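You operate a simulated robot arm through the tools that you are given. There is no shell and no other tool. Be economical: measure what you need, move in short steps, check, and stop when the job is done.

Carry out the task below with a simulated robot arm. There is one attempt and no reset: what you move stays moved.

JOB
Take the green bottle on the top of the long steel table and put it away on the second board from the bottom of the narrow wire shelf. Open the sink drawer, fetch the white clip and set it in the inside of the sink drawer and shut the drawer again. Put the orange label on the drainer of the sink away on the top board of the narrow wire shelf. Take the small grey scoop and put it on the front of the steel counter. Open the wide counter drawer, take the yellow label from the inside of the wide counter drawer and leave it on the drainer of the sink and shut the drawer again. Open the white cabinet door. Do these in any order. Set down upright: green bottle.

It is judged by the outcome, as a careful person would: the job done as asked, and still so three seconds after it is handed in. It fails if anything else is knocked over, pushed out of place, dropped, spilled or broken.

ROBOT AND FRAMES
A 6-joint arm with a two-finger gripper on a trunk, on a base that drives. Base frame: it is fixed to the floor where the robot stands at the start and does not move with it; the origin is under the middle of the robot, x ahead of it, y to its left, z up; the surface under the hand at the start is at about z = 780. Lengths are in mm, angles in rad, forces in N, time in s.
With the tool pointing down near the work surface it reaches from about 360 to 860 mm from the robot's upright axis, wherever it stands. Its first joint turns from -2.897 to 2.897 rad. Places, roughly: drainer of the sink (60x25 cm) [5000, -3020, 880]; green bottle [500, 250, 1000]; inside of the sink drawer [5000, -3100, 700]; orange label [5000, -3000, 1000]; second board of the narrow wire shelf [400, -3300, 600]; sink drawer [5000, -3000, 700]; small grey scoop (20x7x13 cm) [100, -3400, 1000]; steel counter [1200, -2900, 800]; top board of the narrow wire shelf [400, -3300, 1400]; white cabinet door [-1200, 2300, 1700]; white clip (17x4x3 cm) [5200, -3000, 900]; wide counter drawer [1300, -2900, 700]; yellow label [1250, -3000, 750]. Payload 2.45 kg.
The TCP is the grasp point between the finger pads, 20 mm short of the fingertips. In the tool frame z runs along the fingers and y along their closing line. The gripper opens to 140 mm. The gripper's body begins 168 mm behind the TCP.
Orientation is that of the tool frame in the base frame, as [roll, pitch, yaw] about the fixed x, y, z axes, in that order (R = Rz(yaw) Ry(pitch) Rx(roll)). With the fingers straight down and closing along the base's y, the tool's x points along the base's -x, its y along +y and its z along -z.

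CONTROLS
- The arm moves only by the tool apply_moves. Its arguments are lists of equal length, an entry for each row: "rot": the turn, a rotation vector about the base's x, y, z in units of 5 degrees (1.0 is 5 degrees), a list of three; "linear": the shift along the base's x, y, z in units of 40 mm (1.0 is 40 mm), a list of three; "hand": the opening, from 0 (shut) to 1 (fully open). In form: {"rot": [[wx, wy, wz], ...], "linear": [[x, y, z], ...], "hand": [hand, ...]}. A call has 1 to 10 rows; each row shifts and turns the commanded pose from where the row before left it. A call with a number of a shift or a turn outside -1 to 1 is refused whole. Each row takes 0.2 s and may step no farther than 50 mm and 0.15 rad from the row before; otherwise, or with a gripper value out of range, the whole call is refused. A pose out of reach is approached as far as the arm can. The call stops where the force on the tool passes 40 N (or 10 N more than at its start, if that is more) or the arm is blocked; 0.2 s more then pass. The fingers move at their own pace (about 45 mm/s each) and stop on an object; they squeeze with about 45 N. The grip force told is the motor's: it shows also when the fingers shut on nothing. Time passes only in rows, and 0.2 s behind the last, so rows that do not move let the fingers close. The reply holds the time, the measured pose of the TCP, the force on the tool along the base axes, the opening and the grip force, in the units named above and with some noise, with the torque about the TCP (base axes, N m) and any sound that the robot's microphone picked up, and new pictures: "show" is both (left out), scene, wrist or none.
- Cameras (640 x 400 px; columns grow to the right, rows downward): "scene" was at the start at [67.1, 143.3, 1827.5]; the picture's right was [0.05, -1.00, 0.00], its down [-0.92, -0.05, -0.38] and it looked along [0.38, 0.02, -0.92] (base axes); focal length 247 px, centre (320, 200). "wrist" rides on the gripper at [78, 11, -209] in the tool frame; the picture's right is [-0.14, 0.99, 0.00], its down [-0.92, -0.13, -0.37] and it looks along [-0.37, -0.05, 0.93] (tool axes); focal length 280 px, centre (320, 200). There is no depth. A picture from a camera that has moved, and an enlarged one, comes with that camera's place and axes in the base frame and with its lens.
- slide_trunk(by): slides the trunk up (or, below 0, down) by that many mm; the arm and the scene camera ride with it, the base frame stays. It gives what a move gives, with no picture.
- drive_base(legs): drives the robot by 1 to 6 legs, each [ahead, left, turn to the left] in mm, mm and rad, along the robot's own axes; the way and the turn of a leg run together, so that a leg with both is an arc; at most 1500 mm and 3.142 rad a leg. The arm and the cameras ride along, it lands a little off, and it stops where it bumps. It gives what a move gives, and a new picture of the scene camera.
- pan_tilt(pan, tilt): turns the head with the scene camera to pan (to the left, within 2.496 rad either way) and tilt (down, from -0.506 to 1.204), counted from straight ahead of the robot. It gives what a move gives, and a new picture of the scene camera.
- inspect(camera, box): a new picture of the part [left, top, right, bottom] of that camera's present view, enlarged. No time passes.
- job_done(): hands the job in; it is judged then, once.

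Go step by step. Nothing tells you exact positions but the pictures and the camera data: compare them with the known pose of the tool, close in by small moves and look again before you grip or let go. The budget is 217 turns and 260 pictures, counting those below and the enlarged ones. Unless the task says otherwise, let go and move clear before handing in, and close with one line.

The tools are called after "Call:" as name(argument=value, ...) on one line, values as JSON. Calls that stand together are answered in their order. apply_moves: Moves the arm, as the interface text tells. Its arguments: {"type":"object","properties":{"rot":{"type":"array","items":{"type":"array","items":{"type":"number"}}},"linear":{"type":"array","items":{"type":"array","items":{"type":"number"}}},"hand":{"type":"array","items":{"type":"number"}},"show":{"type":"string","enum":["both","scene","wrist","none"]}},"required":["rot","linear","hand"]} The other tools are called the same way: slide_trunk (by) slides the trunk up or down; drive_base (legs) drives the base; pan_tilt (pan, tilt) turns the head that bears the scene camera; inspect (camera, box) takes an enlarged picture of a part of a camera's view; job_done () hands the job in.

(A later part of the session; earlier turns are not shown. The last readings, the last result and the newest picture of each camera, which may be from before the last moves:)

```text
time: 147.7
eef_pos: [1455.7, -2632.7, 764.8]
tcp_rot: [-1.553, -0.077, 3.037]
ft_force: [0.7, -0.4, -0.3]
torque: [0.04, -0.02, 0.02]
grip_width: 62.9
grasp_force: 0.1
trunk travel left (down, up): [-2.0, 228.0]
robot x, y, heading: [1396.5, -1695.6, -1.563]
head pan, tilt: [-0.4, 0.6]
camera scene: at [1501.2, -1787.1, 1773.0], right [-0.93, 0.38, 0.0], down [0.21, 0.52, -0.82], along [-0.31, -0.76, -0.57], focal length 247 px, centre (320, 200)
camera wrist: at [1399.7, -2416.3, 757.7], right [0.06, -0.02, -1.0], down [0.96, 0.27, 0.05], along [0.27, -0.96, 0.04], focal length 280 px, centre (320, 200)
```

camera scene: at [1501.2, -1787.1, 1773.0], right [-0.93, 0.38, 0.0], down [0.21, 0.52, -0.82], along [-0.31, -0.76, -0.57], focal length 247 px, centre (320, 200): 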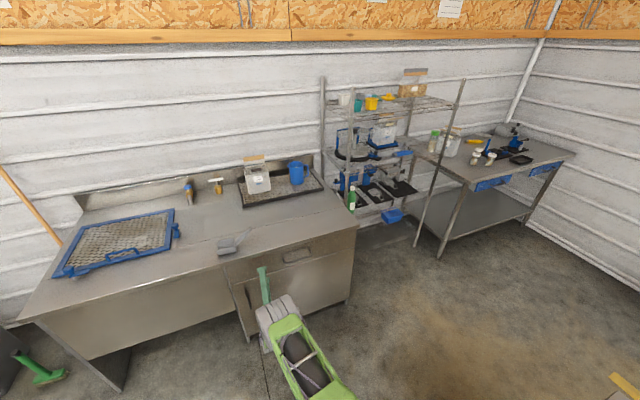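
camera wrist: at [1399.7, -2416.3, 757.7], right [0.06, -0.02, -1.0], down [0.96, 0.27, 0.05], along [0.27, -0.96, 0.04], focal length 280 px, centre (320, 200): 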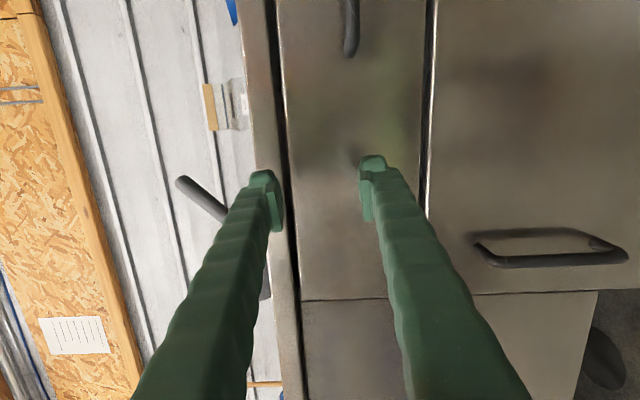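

Call:
apply_moves(rot=[[0, 0, 0], [0, 0, 0], [0, 0, 0], [0, 0, 0], [0, 0, 0], [0, 0, 0]], linear=[[-0.9, 0, -0.2], [-0.9, 0, -0.2], [-0.9, 0, -0.2], [-0.9, 0, -0.2], [-0.8, 0, 0], [-0.75, 0, 0]], hand=[0.45, 0.45, 0.45, 0.45, 0.45, 0.45], show="wrist")

```text
time: 149.1
eef_pos: [1416.1, -2632.3, 731.7]
tcp_rot: [-1.557, -0.076, 2.993]
ft_force: [0.0, -0.9, 0.1]
torque: [0.02, -0.02, -0.01]
grip_width: 63.0
grasp_force: 0.0
out of reach, approached as far as the arm can: row 1, 2, 3, 4, 5, 6
trunk travel left (down, up): [-2.0, 228.0]
robot x, y, heading: [1394.1, -1696.9, -1.564]
head pan, tilt: [-0.4, 0.6]
camera wrist: at [1370.3, -2413.8, 724.1], right [0.06, -0.02, -1.0], down [0.97, 0.23, 0.05], along [0.23, -0.97, 0.04], focal length 280 px, centre (320, 200)
```

wrist: 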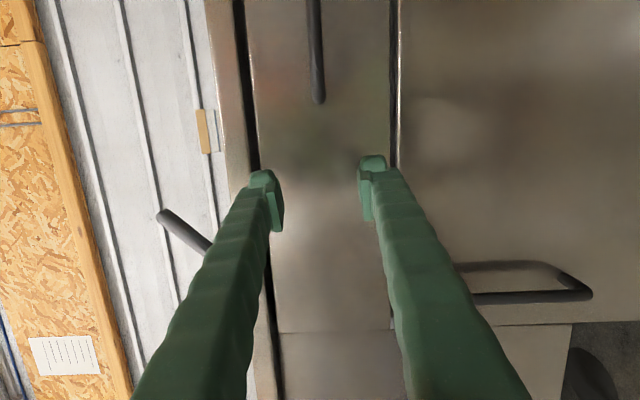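

Level, the tool can't reach to the right here. Pitching it down about 50° keeps the same finger plane and should free the reach.

Call:
apply_moves(rot=[[1, 0, 0], [1, 0, 0], [1, 0, 0], [1, 0, 0], [1, 0, 0], [1, 0, 0], [1, 0, 0], [1, 0, 0], [1, 0, 0], [1, 0, 0]], linear=[[0, 0.2, 0.3], [0, 0.2, 0.3], [0, 0.2, 0.3], [0, 0.2, 0.3], [0, 0.2, 0.3], [0, 0.3, 0.3], [0, 0.3, 0.3], [-0.3, 0.3, 0.3], [-0.5, 0.3, 0], [-0.5, 0.3, 0]], hand=[0.45, 0.45, 0.45, 0.45, 0.45, 0.45, 0.45, 0.45, 0.45, 0.45], show="wrist")

```text
time: 151.3
eef_pos: [1388.4, -2532.4, 825.9]
tcp_rot: [-2.432, -0.125, 3.137]
ft_force: [0.0, -0.2, -0.6]
torque: [-0.01, -0.02, 0.0]
grip_width: 63.3
grasp_force: 0.1
out of reach, approached as far as the arm can: row 1, 2
trunk travel left (down, up): [-2.0, 228.0]
robot x, y, heading: [1396.9, -1697.4, -1.566]
head pan, tilt: [-0.4, 0.6]
camera wrist: at [1332.5, -2388.0, 986.6], right [0.06, 0.75, -0.66], down [0.96, 0.14, 0.25], along [0.28, -0.65, -0.71], focal length 280 px, centre (320, 200)
```

wrist: 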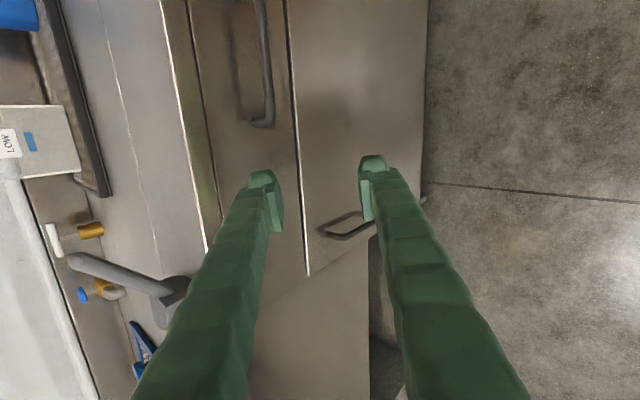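

Call:
apply_moves(rot=[[0, 0, 0], [0, 0, 0], [0, 0, 0], [0, 0, 0]], linear=[[-0.8, 0, 0], [-0.8, 0, 0], [-0.8, -0.2, 0], [-0.8, -0.2, 0]], hand=[0.45, 0.45, 0.45, 0.45], show="none")

Call:
drive_base(legs=[[90, 0, 0]])

Call:
apply_moves(rot=[[0, 0, 0]], linear=[[0, 0, -0.5]], hand=[0.45], show="wrist")

```text
time: 152.3
eef_pos: [1286.9, -2566.2, 836.4]
tcp_rot: [-2.443, -0.146, 3.121]
ft_force: [-0.1, -0.1, -0.3]
torque: [0.02, -0.05, 0.05]
grip_width: 62.9
grasp_force: 0.0
out of reach, approached as far as the arm can: row 2, 3, 4
trunk travel left (down, up): [-2.0, 228.0]
robot x, y, heading: [1393.8, -1700.2, -1.562]
head pan, tilt: [-0.4, 0.6]
```

```text
time: 153.4
eef_pos: [1289.1, -2656.9, 832.5]
tcp_rot: [-2.444, -0.145, 3.122]
ft_force: [-0.6, -0.2, 0.1]
torque: [0.0, 0.0, 0.01]
grip_width: 62.9
grasp_force: 0.1
trunk travel left (down, up): [-2.0, 228.0]
robot x, y, heading: [1393.6, -1785.7, -1.561]
head pan, tilt: [-0.4, 0.6]
camera scene: at [1502.2, -1877.5, 1772.9], right [-0.93, 0.38, 0.0], down [0.21, 0.52, -0.82], along [-0.31, -0.76, -0.57], focal length 247 px, centre (320, 200)
```

scene: 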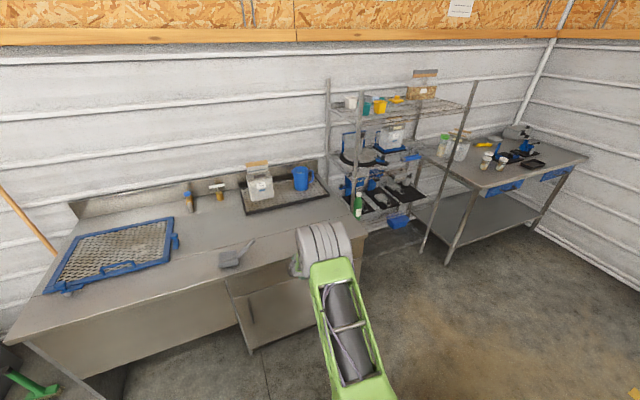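

```text
time: 153.8
eef_pos: [1289.3, -2656.8, 814.3]
tcp_rot: [-2.446, -0.148, 3.12]
ft_force: [-0.2, 0.7, 0.2]
torque: [-0.01, 0.0, 0.01]
grip_width: 63.2
grasp_force: 0.0
trunk travel left (down, up): [-2.0, 228.0]
robot x, y, heading: [1398.5, -1791.9, -1.556]
head pan, tilt: [-0.4, 0.6]
camera wrist: at [1239.0, -2513.1, 978.0], right [0.06, 0.76, -0.65], down [0.97, 0.12, 0.23], along [0.25, -0.64, -0.73], focal length 280 px, centre (320, 200)
```

wrist: 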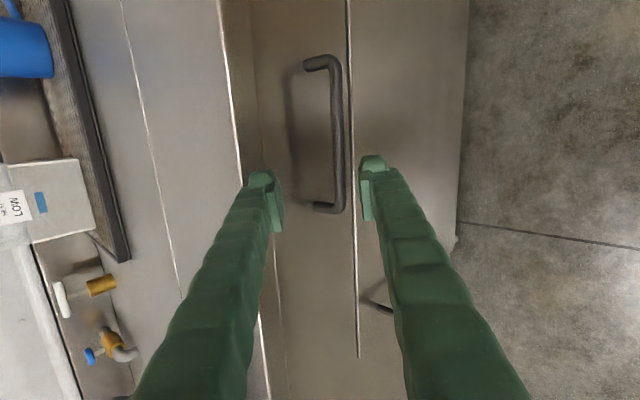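

The bar is at about y=-2704, z=731, x 1165–1330. I'll narrow the fingers and move in around it.

Call:
apply_moves(rot=[[0, 0, 0], [0, 0, 0], [0, 0, 0], [0, 0, 0]], linear=[[-0.6, -0.1, -0.5], [0, 0, -0.27], [0, -0.3, -0.36], [0, 0, 0]], hand=[0.3, 0.27, 0.27, 0.27], show="wrist")

```text
time: 154.8
eef_pos: [1276.3, -2680.6, 771.7]
tcp_rot: [-2.447, -0.152, 3.117]
ft_force: [0.2, 0.2, -0.2]
torque: [-0.03, 0.0, 0.03]
grip_width: 37.9
grasp_force: 0.1
out of reach, approached as far as the arm can: row 1, 2
trunk travel left (down, up): [-2.0, 228.0]
robot x, y, heading: [1397.4, -1785.4, -1.559]
head pan, tilt: [-0.4, 0.6]
camera wrist: at [1225.8, -2537.9, 936.2], right [0.06, 0.76, -0.65], down [0.97, 0.11, 0.22], along [0.24, -0.64, -0.73], focal length 280 px, centre (320, 200)
```

wrist: 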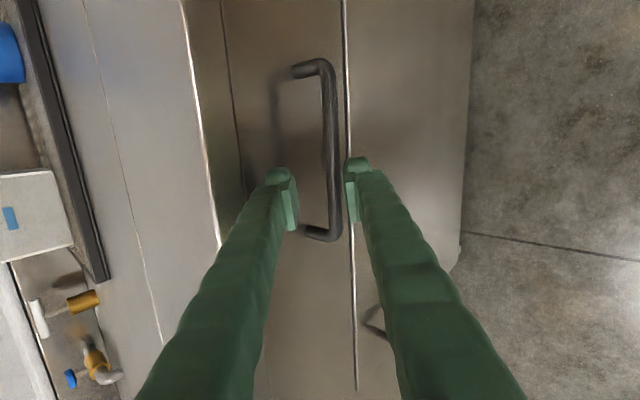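

Call:
apply_moves(rot=[[0, 0, 0], [0, 0, 0]], linear=[[0, 0.23, -0.2], [-0.1, -0.45, -0.53]], hand=[0.27, 0.27], show="wrist")

```text
time: 155.4
eef_pos: [1274.4, -2692.6, 743.0]
tcp_rot: [-2.448, -0.147, 3.117]
ft_force: [-0.4, 0.3, 1.0]
torque: [0.01, 0.02, 0.01]
grip_width: 37.9
grasp_force: 0.2
out of reach, approached as far as the arm can: row 1
trunk travel left (down, up): [-2.0, 228.0]
robot x, y, heading: [1395.1, -1786.5, -1.562]
head pan, tilt: [-0.4, 0.6]
camera wrist: at [1224.4, -2549.1, 907.2], right [0.06, 0.76, -0.65], down [0.97, 0.11, 0.22], along [0.24, -0.64, -0.73], focal length 280 px, centre (320, 200)
```

wrist: 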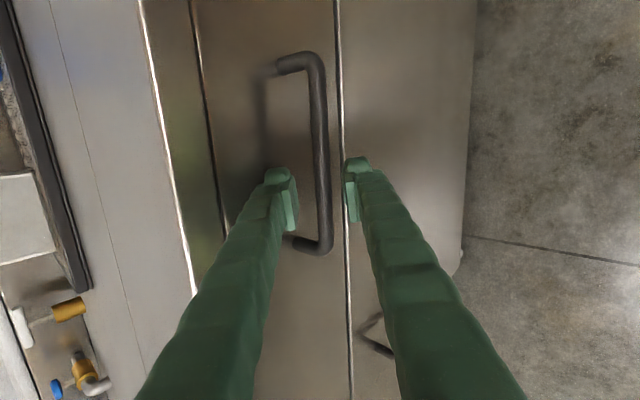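

Call:
apply_moves(rot=[[0, 0, 0], [0, 0, 0], [0, 0, 0], [0, 0, 0]], linear=[[0, -0.16, -0.2], [0, 0, 0], [0, 0, 0], [0, 0, 0]], hand=[0.27, 0, 0, 0], show="wrist")

```text
time: 156.4
eef_pos: [1275.4, -2697.0, 734.0]
tcp_rot: [-2.447, -0.146, 3.119]
ft_force: [0.5, 9.0, -7.0]
torque: [0.06, -0.58, -0.7]
grip_width: 12.8
grasp_force: 35.5
trunk travel left (down, up): [-2.0, 228.0]
robot x, y, heading: [1396.1, -1787.6, -1.558]
head pan, tilt: [-0.4, 0.6]
camera wrist: at [1223.8, -2554.4, 897.4], right [0.06, 0.76, -0.65], down [0.97, 0.11, 0.23], along [0.25, -0.64, -0.73], focal length 280 px, centre (320, 200)
```

wrist: 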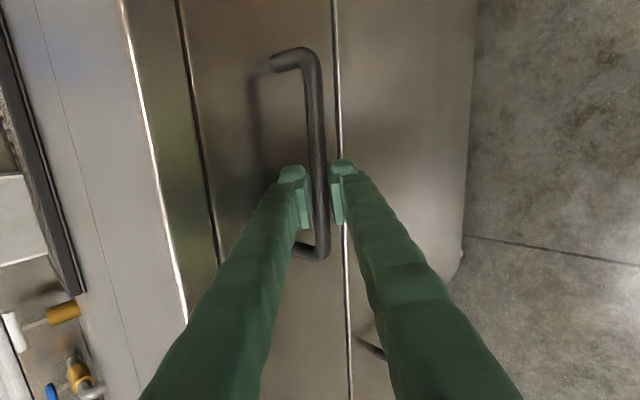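

The handle is gripped. I'll pull the drawer by driving backwards.

Call:
drive_base(legs=[[-150, 0, 0]])

Call:
drive_base(legs=[[-150, 0, 0]])

```text
time: 157.8
eef_pos: [1274.9, -2548.6, 733.3]
tcp_rot: [-2.451, -0.147, 3.123]
ft_force: [4.8, 1.2, -17.5]
torque: [0.03, -0.78, -0.74]
grip_width: 12.5
grasp_force: 39.3
trunk travel left (down, up): [-2.0, 228.0]
robot x, y, heading: [1395.7, -1638.3, -1.556]
head pan, tilt: [-0.4, 0.6]
camera scene: at [1500.7, -1727.8, 1772.8], right [-0.93, 0.38, 0.0], down [0.21, 0.52, -0.82], along [-0.31, -0.76, -0.57], focal length 247 px, centre (320, 200)
```

scene: 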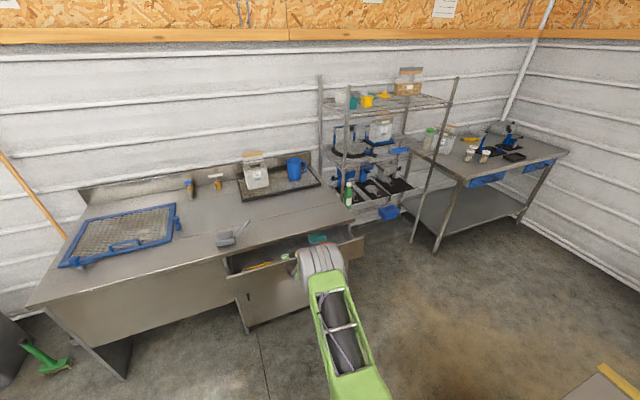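

```text
time: 159.2
eef_pos: [1274.8, -2398.0, 734.5]
tcp_rot: [-2.451, -0.147, 3.121]
ft_force: [22.2, -1.8, -3.9]
torque: [0.04, -1.09, -0.49]
grip_width: 12.9
grasp_force: 39.6
trunk travel left (down, up): [-2.0, 228.0]
robot x, y, heading: [1392.2, -1489.1, -1.553]
head pan, tilt: [-0.4, 0.6]
camera scene: at [1500.4, -1576.6, 1772.9], right [-0.93, 0.38, 0.0], down [0.21, 0.52, -0.83], along [-0.31, -0.76, -0.56], focal length 247 px, centre (320, 200)
```

scene: 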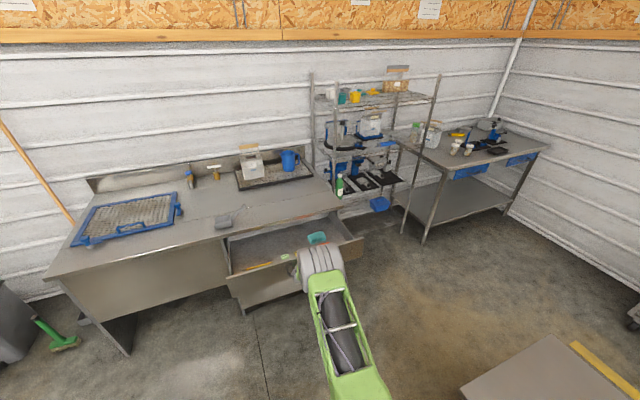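

The drawer is out about 300 mm. I'll release the handle and back off along the tool axis, then look inside.

Call:
apply_moves(rot=[[0, 0, 0], [0, 0, 0], [0, 0, 0], [0, 0, 0], [0, 0, 0]], linear=[[0, 0, 0], [0, 0, 0], [0.05, 0.4, 0.5], [0.1, 0.5, 0.6], [0.1, 0.5, 0.6]], hand=[0.3, 0.3, 0.3, 0.3, 0.3], show="wrist")

Call:
pan_tilt(pan=-0.2, tilt=0.7)

Call:
inspect(camera="scene", box=[220, 150, 400, 270])

```text
time: 160.4
eef_pos: [1287.3, -2343.3, 803.1]
tcp_rot: [-2.454, -0.155, 3.118]
ft_force: [0.7, -0.4, 0.4]
torque: [0.0, -0.01, 0.04]
grip_width: 42.2
grasp_force: 0.0
out of reach, approached as far as the arm can: row 5
trunk travel left (down, up): [-2.0, 228.0]
robot x, y, heading: [1391.6, -1487.9, -1.557]
head pan, tilt: [-0.4, 0.6]
camera wrist: at [1237.7, -2199.9, 967.7], right [0.06, 0.76, -0.64], down [0.97, 0.11, 0.22], along [0.24, -0.64, -0.73], focal length 280 px, centre (320, 200)
```

wrist: 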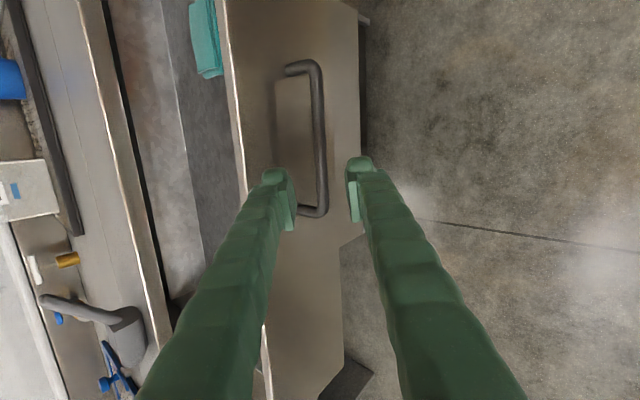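

```text
time: 161.1
eef_pos: [1287.3, -2342.5, 802.6]
tcp_rot: [-2.453, -0.152, 3.116]
ft_force: [0.1, 0.1, 0.9]
torque: [0.0, 0.0, 0.03]
grip_width: 41.9
grasp_force: 0.0
trunk travel left (down, up): [-2.0, 228.0]
robot x, y, heading: [1394.8, -1485.5, -1.559]
head pan, tilt: [-0.201, 0.7]
camera scene: at [1516.3, -1577.7, 1764.4], right [-0.98, 0.19, 0.0], down [0.12, 0.63, -0.77], along [-0.14, -0.75, -0.64], focal length 247 px, centre (320, 200)
```

scene: 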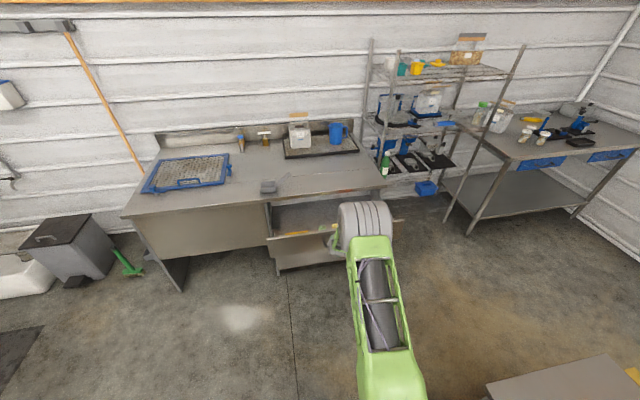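

```text
3.33 times, centred on (310, 210) of scene
camera zoom: at [1516.3, -1577.7, 1764.4], right [-0.98, 0.19, 0.0], down [0.12, 0.63, -0.77], along [-0.14, -0.75, -0.64], focal length 823 px, centre (353, 167)
```

zoom: 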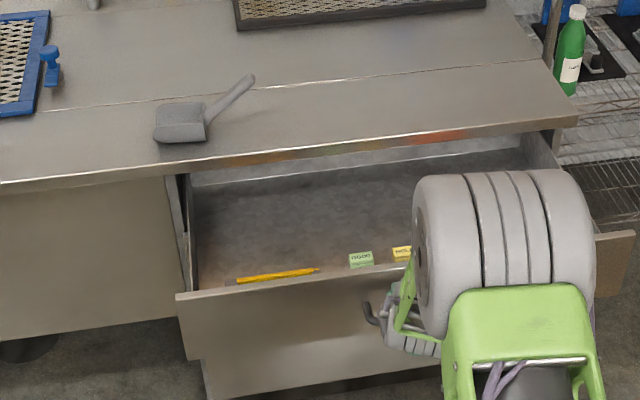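

I can see a pencil, a green label and the yellow label in the front of the drawer. I'll raise the hand, point it straight down and drive in closer.

Call:
slide_trunk(by=130)

Call:
apply_moves(rot=[[1, 0, 0], [1, 0, 0], [1, 0, 0], [1, 0, 0], [1, 0, 0], [1, 0, 0], [1, 0, 0], [0.9, 0, 0], [0, 0, 0]], linear=[[0, 0.6, 0.4], [0, 0.6, 0.4], [0, 0.6, 0.4], [0, 0.6, 0.4], [0, 0.6, 0.4], [0, 0.6, 0.4], [0, 0.6, 0.3], [0, 0.6, 0], [0, 0, 0]], hand=[0.3, 0.3, 0.3, 0.3, 0.3, 0.3, 0.3, 0.3, 0.3], show="none")

Call:
drive_base(legs=[[380, 0, 0]])

Call:
apply_moves(rot=[[0, 0, 0]], linear=[[0, 0, 0]], hand=[0.5], show="wrist")

```text
time: 162.7
eef_pos: [1286.5, -2343.1, 932.1]
tcp_rot: [-2.456, -0.154, 3.118]
ft_force: [0.4, 1.0, -0.7]
torque: [0.0, 0.01, 0.04]
grip_width: 41.9
grasp_force: 0.0
trunk travel left (down, up): [-132.0, 98.0]
robot x, y, heading: [1390.7, -1480.7, -1.563]
head pan, tilt: [-0.201, 0.7]
```

```text
time: 164.7
eef_pos: [1275.7, -2170.3, 1029.3]
tcp_rot: [-3.095, -0.168, -3.071]
ft_force: [0.2, -0.8, 0.8]
torque: [0.03, 0.01, 0.0]
grip_width: 42.5
grasp_force: 0.0
out of reach, approached as far as the arm can: row 2, 3
trunk travel left (down, up): [-132.0, 98.0]
robot x, y, heading: [1391.4, -1488.5, -1.559]
head pan, tilt: [-0.201, 0.7]
```

```text
time: 167.1
eef_pos: [1280.2, -2552.1, 1028.4]
tcp_rot: [-3.095, -0.167, -3.073]
ft_force: [0.4, 0.0, 0.1]
torque: [0.0, -0.02, -0.01]
grip_width: 42.0
grasp_force: 0.0
trunk travel left (down, up): [-132.0, 98.0]
robot x, y, heading: [1397.7, -1868.5, -1.555]
head pan, tilt: [-0.201, 0.7]
camera scene: at [1520.9, -1959.1, 1894.3], right [-0.98, 0.19, 0.0], down [0.12, 0.63, -0.76], along [-0.14, -0.75, -0.64], focal length 247 px, centre (320, 200)
```

scene: 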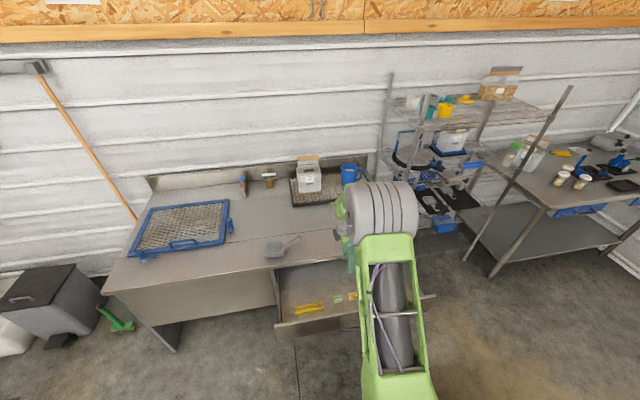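

```text
time: 167.5
eef_pos: [1281.6, -2551.9, 1030.2]
tcp_rot: [-3.092, -0.169, -3.071]
ft_force: [-0.7, -1.1, -0.4]
torque: [0.02, -0.04, -0.01]
grip_width: 70.0
grasp_force: 0.0
trunk travel left (down, up): [-132.0, 98.0]
robot x, y, heading: [1395.8, -1866.4, -1.558]
head pan, tilt: [-0.201, 0.7]
camera wrist: at [1237.7, -2533.6, 1247.7], right [0.06, 1.0, -0.07], down [0.98, -0.04, 0.22], along [0.21, -0.08, -0.97], focal length 280 px, centre (320, 200)
```

wrist: 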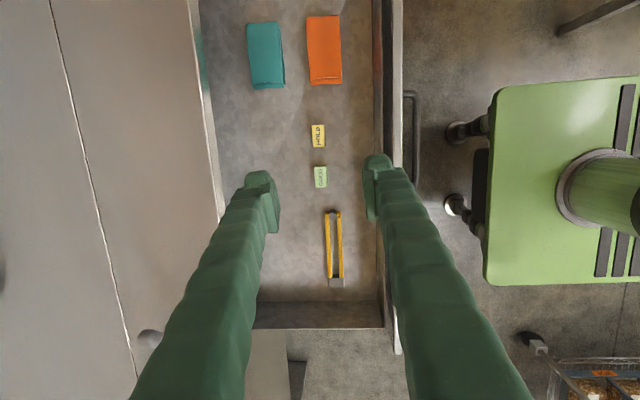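

The yellow label "HOLD" is at about (1229, -2579) on the drawer floor. I'll straighten the tool, move over it and go down part way.

Call:
apply_moves(rot=[[0.23, -0.63, 0], [0.23, -0.63, 0], [0.23, -0.63, 0], [0, 0, 0], [0, 0, 0], [0, 0, 0], [0, 0, 0]], linear=[[-0.43, -0.2, -0.5], [-0.43, -0.2, -0.5], [-0.43, -0.27, -0.8], [0, 0, -1], [0, 0, -1], [0, 0, -1], [0, 0, -1]], hand=[0.5, 0.5, 0.5, 0.5, 0.5, 0.5, 0.5], show="wrist")

```text
time: 169.1
eef_pos: [1228.6, -2579.5, 795.4]
tcp_rot: [3.141, 0.002, -3.068]
ft_force: [0.5, -0.6, 0.5]
torque: [0.03, 0.0, -0.01]
grip_width: 70.1
grasp_force: 0.1
trunk travel left (down, up): [-132.0, 98.0]
robot x, y, heading: [1397.9, -1866.4, -1.556]
head pan, tilt: [-0.201, 0.7]
camera wrist: at [1149.9, -2574.0, 1005.7], right [0.07, 1.0, 0.0], down [0.93, -0.06, 0.37], along [0.37, -0.02, -0.93], focal length 280 px, centre (320, 200)
```

wrist: 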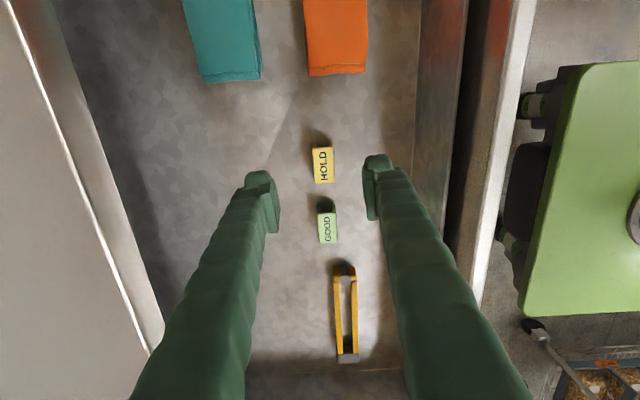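

Call:
apply_moves(rot=[[0, 0, 0], [0, 0, 0]], linear=[[0, 0.1, -0.9], [0, 0, -0.6]], hand=[0.4, 0.4], show="wrist")

```text
time: 169.7
eef_pos: [1228.7, -2574.6, 736.5]
tcp_rot: [3.141, 0.002, -3.069]
ft_force: [-0.3, 0.0, 0.6]
torque: [0.0, 0.0, -0.02]
grip_width: 56.0
grasp_force: 0.0
trunk travel left (down, up): [-132.0, 98.0]
robot x, y, heading: [1396.5, -1864.3, -1.556]
head pan, tilt: [-0.201, 0.7]
camera wrist: at [1149.9, -2570.4, 946.2], right [0.07, 1.0, 0.0], down [0.93, -0.06, 0.37], along [0.37, -0.02, -0.93], focal length 280 px, centre (320, 200)
```

wrist: 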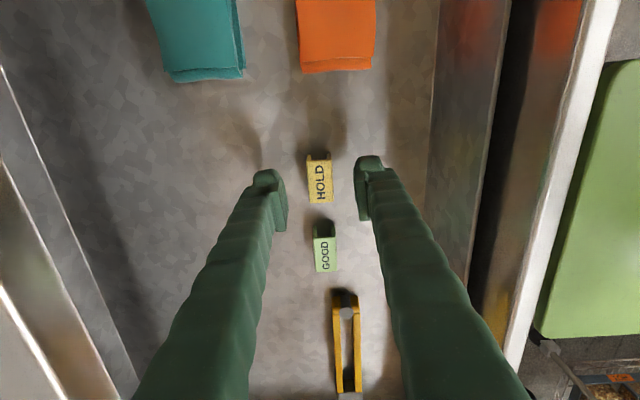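

Call:
apply_moves(rot=[[0, 0, 0], [0, 0, 0]], linear=[[0.1, 0, -0.6], [0.1, 0, -0.35]], hand=[0.4, 0.4], show="wrist")

Call:
inspect(camera="wrist", box=[240, 120, 400, 280])

```text
time: 170.3
eef_pos: [1236.2, -2573.9, 697.7]
tcp_rot: [3.141, 0.003, -3.069]
ft_force: [-0.8, 0.1, -0.7]
torque: [0.05, -0.02, 0.0]
grip_width: 56.0
grasp_force: 0.0
trunk travel left (down, up): [-132.0, 98.0]
robot x, y, heading: [1400.5, -1868.0, -1.557]
head pan, tilt: [-0.201, 0.7]
camera wrist: at [1158.0, -2569.5, 907.8], right [0.07, 1.0, 0.0], down [0.93, -0.06, 0.37], along [0.37, -0.02, -0.93], focal length 280 px, centre (320, 200)
```

wrist: 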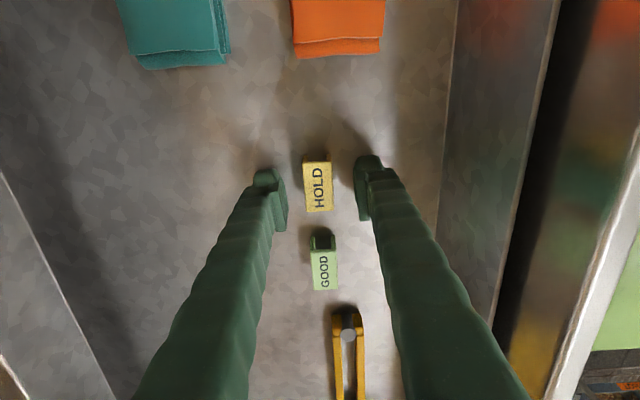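

```text
2.50 times, centred on (320, 200) of wrist
camera zoom: at [1158.0, -2569.5, 907.8], right [0.07, 1.0, 0.0], down [0.93, -0.06, 0.37], along [0.37, -0.02, -0.93], focal length 701 px, centre (320, 200)
```

zoom: 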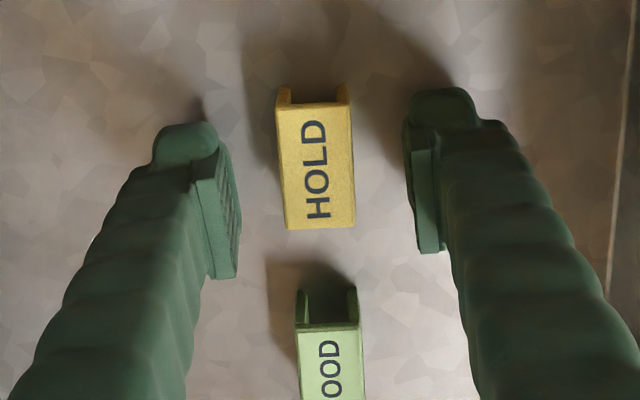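

The label is a small inverted U-clip, now between the fingers. I'll go down about 10 mm more and close.

Call:
apply_moves(rot=[[0, 0, 0], [0, 0, 0], [0, 0, 0], [0, 0, 0], [0, 0, 0]], linear=[[-0.1, 0, -0.2], [0, 0, 0], [0, 0, 0], [0, 0, 0], [0, 0, 0]], hand=[0.4, 0.1, 0.1, 0.1, 0.1], show="wrist")

```text
time: 171.5
eef_pos: [1233.3, -2574.8, 692.5]
tcp_rot: [-3.141, 0.002, -3.069]
ft_force: [0.0, -0.2, -0.3]
torque: [0.0, 0.0, 0.0]
grip_width: 20.1
grasp_force: 40.6
trunk travel left (down, up): [-132.0, 98.0]
robot x, y, heading: [1394.5, -1863.5, -1.554]
head pan, tilt: [-0.201, 0.7]
camera wrist: at [1154.3, -2569.5, 900.3], right [0.07, 1.0, 0.0], down [0.93, -0.06, 0.37], along [0.37, -0.02, -0.93], focal length 280 px, centre (320, 200)
```

wrist: 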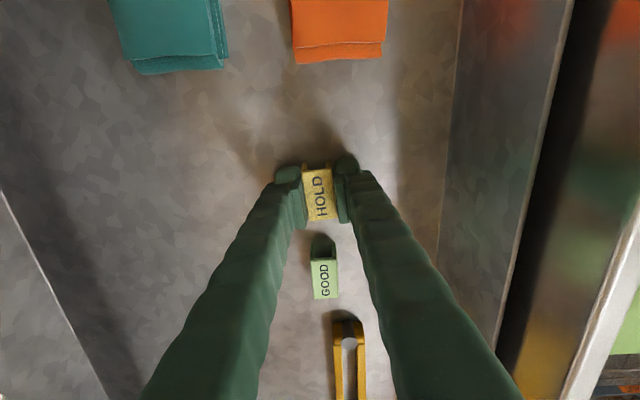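

The label is held at 20 mm. I'll lift it and look toward the sink.

Call:
apply_moves(rot=[[0, 0, 0], [0, 0, 0], [0, 0, 0], [0, 0, 0], [0, 0, 0], [0, 0, 0], [0, 0, 0], [0, 0, 0]], linear=[[0, 0, 1], [0, 0, 1], [0, 0, 1], [0, 0, 1], [0, 0, 1], [0, 0, 1], [0, 0, 1], [0.5, 0.8, 0.5]], hand=[0.1, 0.1, 0.1, 0.1, 0.1, 0.1, 0.1, 0.1], show="wrist")

Call:
pan_tilt(pan=1.3, tilt=0.4)

```text
time: 173.3
eef_pos: [1254.7, -2541.2, 991.7]
tcp_rot: [-3.141, 0.0, -3.069]
ft_force: [-0.3, 0.0, -0.6]
torque: [-0.04, 0.0, -0.01]
grip_width: 19.5
grasp_force: 44.0
trunk travel left (down, up): [-132.0, 98.0]
robot x, y, heading: [1394.2, -1865.3, -1.559]
head pan, tilt: [-0.201, 0.7]
camera wrist: at [1176.0, -2536.7, 1200.7], right [0.07, 1.0, 0.0], down [0.93, -0.06, 0.37], along [0.37, -0.02, -0.93], focal length 280 px, centre (320, 200)
```

wrist: 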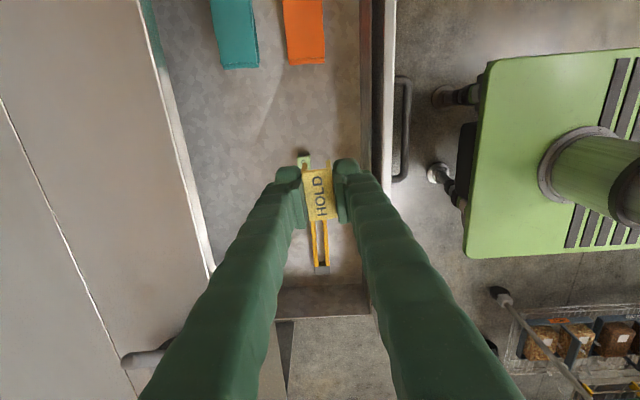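

```text
time: 174.9
eef_pos: [1253.6, -2543.2, 990.4]
tcp_rot: [-3.141, 0.002, -3.07]
ft_force: [0.2, -0.7, 0.6]
torque: [0.02, 0.0, 0.04]
grip_width: 19.6
grasp_force: 44.6
trunk travel left (down, up): [-132.0, 98.0]
robot x, y, heading: [1395.7, -1867.0, -1.555]
head pan, tilt: [1.3, 0.4]
camera scene: at [1626.4, -1898.5, 1921.2], right [-0.26, -0.97, 0.0], down [-0.38, 0.1, -0.92], along [0.89, -0.24, -0.39], focal length 247 px, centre (320, 200)
```

scene: 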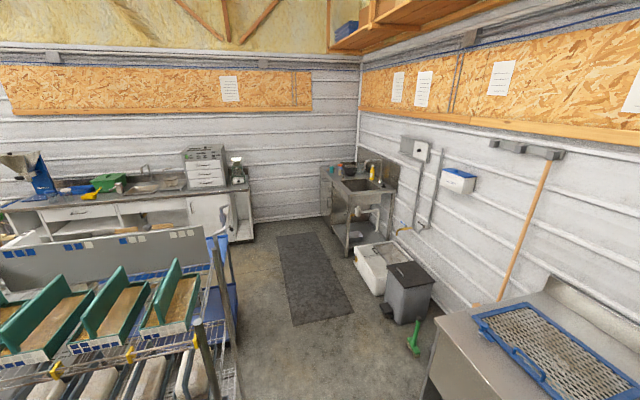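

The way to the sink runs along the corridor. I'll raise the trunk and drive left along it.

Call:
slide_trunk(by=90)

Call:
drive_base(legs=[[160, 0, 0], [0, 1500, 0], [0, 1000, 0]])

Call:
pan_tilt(pan=0.8, tilt=0.5)

```text
time: 176.1
eef_pos: [1254.3, -2542.6, 1082.0]
tcp_rot: [-3.141, 0.003, -3.068]
ft_force: [0.5, -0.5, 0.5]
torque: [-0.02, 0.02, -0.01]
grip_width: 19.2
grasp_force: 44.5
trunk travel left (down, up): [-222.0, 8.0]
robot x, y, heading: [1395.3, -1863.5, -1.557]
head pan, tilt: [1.3, 0.4]
```

```text
time: 199.1
eef_pos: [3750.8, -2673.0, 1079.9]
tcp_rot: [3.141, 0.002, -3.066]
ft_force: [-0.9, -0.7, -0.4]
torque: [-0.01, -0.01, -0.01]
grip_width: 19.7
grasp_force: 44.7
trunk travel left (down, up): [-222.0, 8.0]
robot x, y, heading: [3891.5, -1994.3, -1.561]
head pan, tilt: [1.3, 0.4]
camera scene: at [4121.9, -2027.0, 2011.2], right [-0.25, -0.97, 0.0], down [-0.38, 0.1, -0.92], along [0.89, -0.23, -0.39], focal length 247 px, centre (320, 200)
```

scene: 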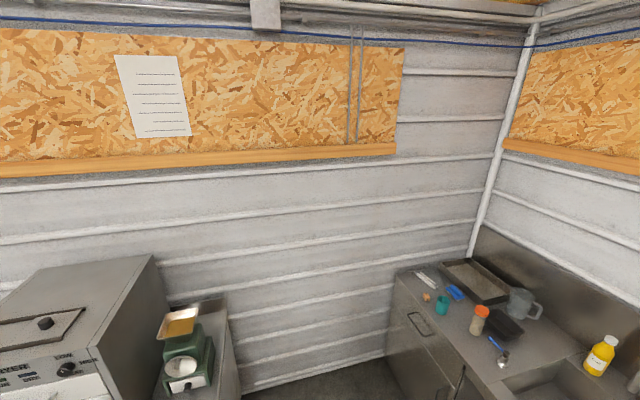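

```text
time: 200.0
eef_pos: [3749.7, -2673.2, 1081.8]
tcp_rot: [3.14, 0.002, -3.067]
ft_force: [0.0, -0.7, -0.7]
torque: [-0.01, -0.03, -0.01]
grip_width: 19.6
grasp_force: 44.5
trunk travel left (down, up): [-222.0, 8.0]
robot x, y, heading: [3890.4, -1991.7, -1.556]
head pan, tilt: [0.799, 0.499]
camera scene: at [4098.2, -2066.0, 2002.1], right [-0.69, -0.73, 0.0], down [-0.35, 0.33, -0.88], along [0.64, -0.6, -0.48], focal length 247 px, centre (320, 200)
```

scene: 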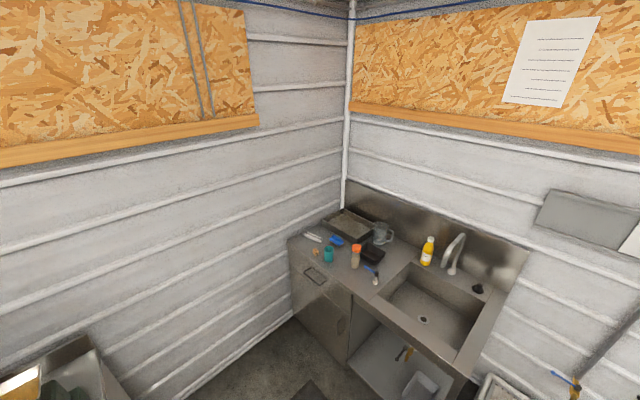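

Call:
inspect(camera="scene", box=[270, 190, 470, 330])

```text
2.86 times, centred on (370, 260) of scene
camera zoom: at [4098.2, -2066.0, 2002.1], right [-0.69, -0.73, 0.0], down [-0.35, 0.33, -0.88], along [0.64, -0.6, -0.48], focal length 706 px, centre (177, 29)
```

zoom: 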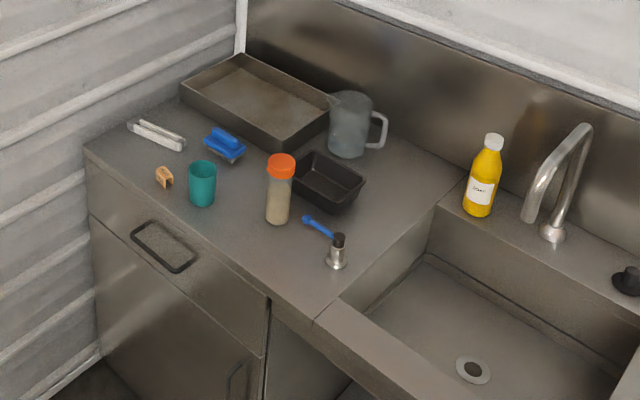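

I can see the sink drainer now. The orange label is near (5075, -2935), the white clip near (5214, -3032), and there's free space near (4850, -2940). I'll drive in front of it with the yellow label.

Call:
drive_base(legs=[[200, 500, 0], [60, 600, 0]])

Call:
apply_moves(rot=[[0, 0, 0]], linear=[[0, 0, -0.5]], hand=[0.1], show="wrist")

```text
time: 210.3
eef_pos: [4855.8, -2917.3, 1080.5]
tcp_rot: [-3.14, 0.002, -3.07]
ft_force: [0.0, -0.1, -0.2]
torque: [-0.01, 0.0, 0.01]
grip_width: 19.7
grasp_force: 44.9
trunk travel left (down, up): [-222.0, 8.0]
robot x, y, heading: [5002.5, -2241.6, -1.565]
head pan, tilt: [0.799, 0.499]
camera scene: at [5206.3, -2311.4, 2002.0], right [-0.69, -0.72, 0.0], down [-0.35, 0.33, -0.88], along [0.64, -0.61, -0.48], focal length 247 px, centre (320, 200)
```

scene: 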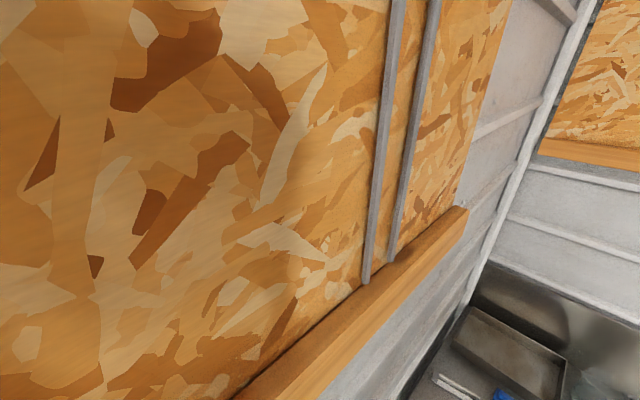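

```text
time: 210.7
eef_pos: [4856.5, -2915.8, 1060.0]
tcp_rot: [3.141, 0.001, -3.071]
ft_force: [0.4, 0.3, 0.7]
torque: [0.06, 0.02, -0.02]
grip_width: 19.6
grasp_force: 44.3
trunk travel left (down, up): [-222.0, 8.0]
robot x, y, heading: [5000.2, -2241.3, -1.56]
head pan, tilt: [0.799, 0.499]
camera wrist: at [4777.6, -2911.7, 1269.2], right [0.07, 1.0, 0.0], down [0.93, -0.06, 0.37], along [0.37, -0.02, -0.93], focal length 280 px, centre (320, 200)
```

wrist: 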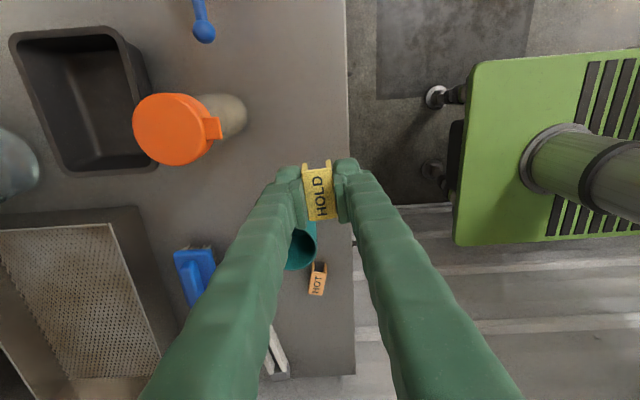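

Call:
apply_moves(rot=[[0, 0, 0], [0, 0, 0], [0, 0, 0], [0, 0, 0]], linear=[[-0.2, -0.7, -0.5], [0, 0, -1], [0, 0, -0.9], [0, 0, -0.6]], hand=[0.1, 0.1, 0.1, 0.1], show="wrist")

```text
time: 211.7
eef_pos: [4847.6, -2944.7, 940.3]
tcp_rot: [-3.14, 0.001, -3.07]
ft_force: [0.4, -0.5, -0.1]
torque: [-0.02, 0.0, -0.01]
grip_width: 19.8
grasp_force: 44.9
trunk travel left (down, up): [-222.0, 8.0]
robot x, y, heading: [4998.7, -2238.7, -1.562]
head pan, tilt: [0.799, 0.499]
camera wrist: at [4768.8, -2940.2, 1149.8], right [0.07, 1.0, 0.0], down [0.93, -0.06, 0.37], along [0.37, -0.03, -0.93], focal length 280 px, centre (320, 200)
```

wrist: 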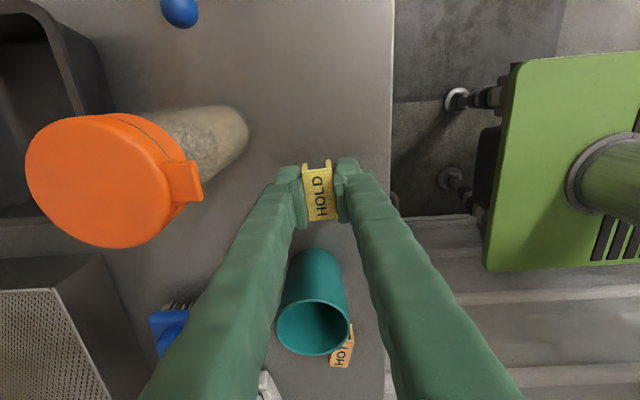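

Call:
apply_moves(rot=[[0, 0, 0], [0, 0, 0]], linear=[[0, 0, -0.4], [0, 0, -0.15]], hand=[0.1, 0.1], show="none")

Call:
apply_moves(rot=[[0, 0, 0], [0, 0, 0]], linear=[[0, 0, -0.1], [0, 0, -0.1]], hand=[0.1, 0.1], show="wrist")

```text
time: 212.3
eef_pos: [4846.8, -2943.7, 919.2]
tcp_rot: [3.141, 0.004, -3.071]
ft_force: [0.2, -0.9, 0.1]
torque: [0.01, 0.0, 0.0]
grip_width: 19.5
grasp_force: 44.5
trunk travel left (down, up): [-222.0, 8.0]
robot x, y, heading: [5001.7, -2235.1, -1.565]
head pan, tilt: [0.799, 0.499]
```

```text
time: 212.9
eef_pos: [4848.4, -2944.6, 909.7]
tcp_rot: [-3.142, 0.003, -3.07]
ft_force: [-0.1, 0.4, -0.3]
torque: [0.0, -0.01, -0.02]
grip_width: 19.3
grasp_force: 44.3
trunk travel left (down, up): [-222.0, 8.0]
robot x, y, heading: [5001.2, -2239.8, -1.553]
head pan, tilt: [0.799, 0.499]
camera wrist: at [4769.5, -2939.5, 1119.6], right [0.07, 1.0, 0.0], down [0.93, -0.06, 0.37], along [0.37, -0.02, -0.93], focal length 280 px, centre (320, 200)
```

wrist: 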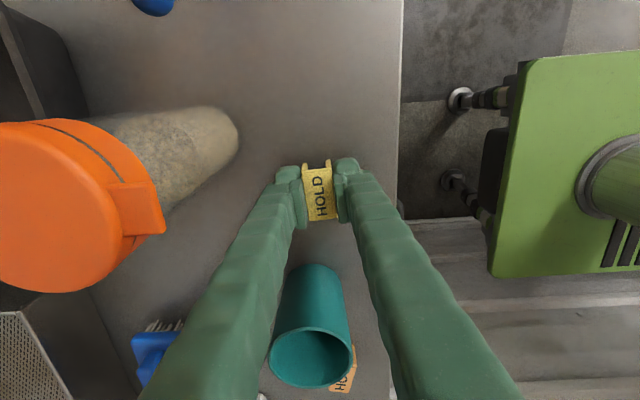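

Call:
apply_moves(rot=[[0, 0, 0], [0, 0, 0]], linear=[[0, 0, -0.12], [0, 0, -0.1]], hand=[0.1, 0.1], show="none")

Call:
apply_moves(rot=[[0, 0, 0]], linear=[[0, 0, -0.1]], hand=[0.1], show="wrist")

```text
time: 213.5
eef_pos: [4848.5, -2945.3, 903.9]
tcp_rot: [-3.138, 0.0, -3.071]
ft_force: [1.0, 2.7, 21.7]
torque: [0.12, -0.15, 0.0]
grip_width: 19.6
grasp_force: 45.1
trunk travel left (down, up): [-222.0, 8.0]
robot x, y, heading: [5003.0, -2240.5, -1.559]
head pan, tilt: [0.799, 0.499]
```

```text
time: 213.9
eef_pos: [4848.3, -2945.8, 904.8]
tcp_rot: [-3.136, 0.001, -3.068]
ft_force: [2.4, 10.1, 22.9]
torque: [0.19, -0.1, 0.02]
grip_width: 19.6
grasp_force: 44.3
trunk travel left (down, up): [-222.0, 8.0]
robot x, y, heading: [4997.5, -2243.3, -1.559]
head pan, tilt: [0.799, 0.499]
stopped in row 1: the force on the tool passed its limit at 40 N (the readings are from after the stop); the commanded pose is now the measured one
camera wrist: at [4769.6, -2939.6, 1113.4], right [0.07, 1.0, -0.01], down [0.93, -0.06, 0.37], along [0.37, -0.03, -0.93], focal length 280 px, centre (320, 200)
```

wrist: 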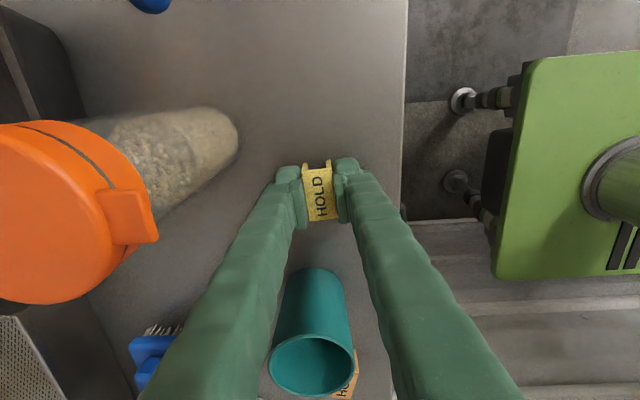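

The label is on the drainer. I'll open and lift straight up.

Call:
apply_moves(rot=[[0, 0, 0], [0, 0, 0], [0, 0, 0], [0, 0, 0], [0, 0, 0], [0, 0, 0]], linear=[[0, 0, 0.04], [0, 0, 0], [0, 0, 0], [0, 0, 0.5], [0, 0, 1], [0, 0, 1]], hand=[0.2, 0.3, 0.3, 0.3, 0.3, 0.3], show="wrist")

```text
time: 215.3
eef_pos: [4848.1, -2946.9, 1002.6]
tcp_rot: [-3.139, -0.001, -3.07]
ft_force: [0.6, -0.1, -1.0]
torque: [0.01, 0.0, 0.0]
grip_width: 42.1
grasp_force: 0.1
trunk travel left (down, up): [-222.0, 8.0]
robot x, y, heading: [4997.8, -2242.1, -1.567]
head pan, tilt: [0.799, 0.499]
camera wrist: at [4769.1, -2940.8, 1212.8], right [0.07, 1.0, -0.01], down [0.93, -0.06, 0.37], along [0.37, -0.03, -0.93], focal length 280 px, centre (320, 200)
```

wrist: 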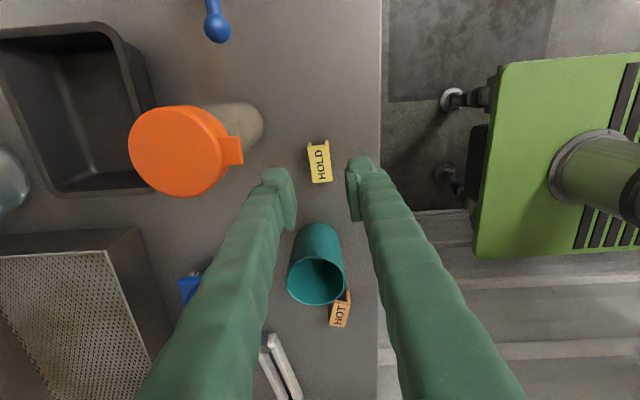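

The yellow label is placed. Next is the sink drawer. I'll back away a bit and tilt the tool to look at its handle.

Call:
drive_base(legs=[[-130, 0, 0]])

Call:
apply_moves(rot=[[-1, 0, 0], [-1, 0, 0], [-1, 0, 0], [-1, 0, 0], [-1, 0, 0]], linear=[[0.6, 0.5, 0], [0.6, 0.5, 0], [0.6, 0.5, 0], [0.6, 0.3, 0], [0.6, 0.2, 0]], hand=[0.3, 0.3, 0.3, 0.3, 0.3], show="wrist")

Call:
pan_tilt(pan=0.0, tilt=1.0)

```text
time: 216.6
eef_pos: [4845.1, -2818.2, 1002.6]
tcp_rot: [-3.136, 0.001, -3.07]
ft_force: [0.4, 0.0, 0.8]
torque: [-0.07, -0.01, -0.05]
grip_width: 42.0
grasp_force: 0.0
trunk travel left (down, up): [-222.0, 8.0]
robot x, y, heading: [4996.6, -2112.9, -1.558]
head pan, tilt: [0.799, 0.499]
camera scene: at [5204.7, -2180.3, 2002.2], right [-0.69, -0.72, 0.0], down [-0.35, 0.33, -0.88], along [0.64, -0.61, -0.48], focal length 247 px, centre (320, 200)
```

scene: 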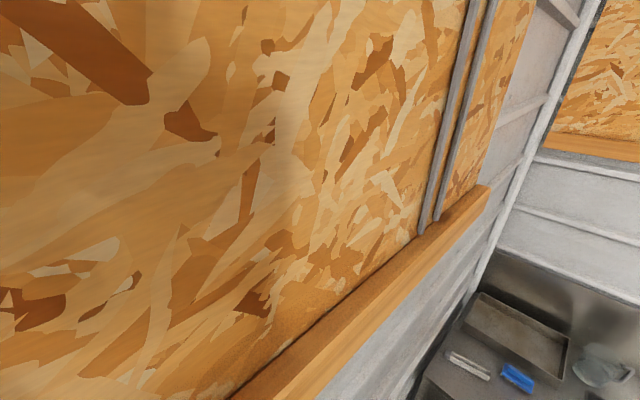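

```text
time: 217.8
eef_pos: [4921.2, -2759.4, 1033.3]
tcp_rot: [-2.8, -0.094, -3.102]
ft_force: [-0.2, -0.4, -0.1]
torque: [0.07, -0.04, 0.01]
grip_width: 41.8
grasp_force: 0.1
out of reach, approached as far as the arm can: row 4, 5
trunk travel left (down, up): [-222.0, 8.0]
robot x, y, heading: [5001.6, -2109.3, -1.558]
head pan, tilt: [0.799, 0.499]
camera wrist: at [4858.6, -2682.0, 1234.0], right [0.07, 0.94, -0.34], down [0.95, 0.04, 0.3], along [0.3, -0.35, -0.89], focal length 280 px, centre (320, 200)
```

wrist: 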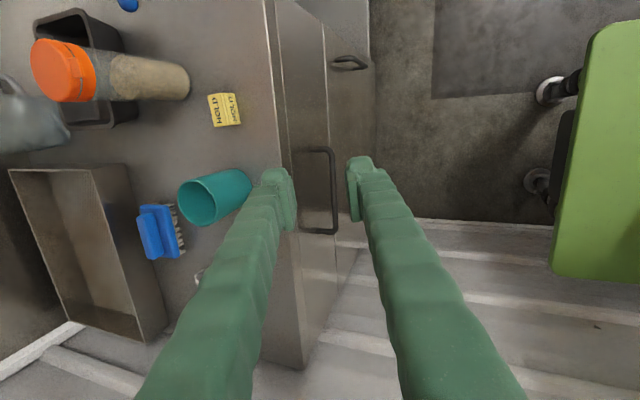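

```text
time: 218.9
eef_pos: [4922.1, -2759.3, 1033.7]
tcp_rot: [-2.798, -0.093, -3.101]
ft_force: [0.5, 0.1, -0.2]
torque: [-0.04, 0.02, -0.02]
grip_width: 42.3
grasp_force: 0.0
trunk travel left (down, up): [-222.0, 8.0]
robot x, y, heading: [4997.8, -2111.3, -1.563]
head pan, tilt: [0.0, 1.0]
camera scene: at [5139.6, -2189.4, 1961.0], right [-1.0, -0.01, 0.0], down [-0.01, 0.84, -0.54], along [0.01, -0.54, -0.84], focal length 247 px, centre (320, 200)
```

scene: 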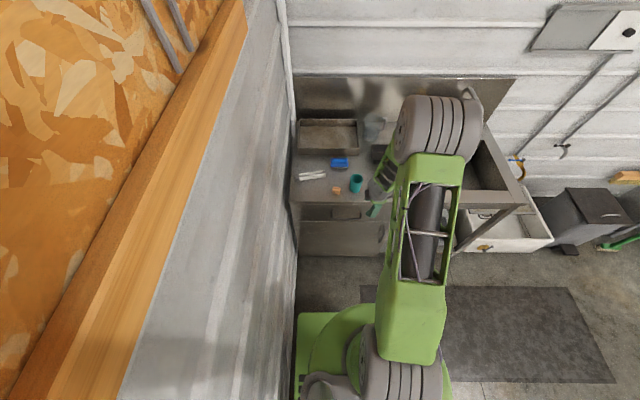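

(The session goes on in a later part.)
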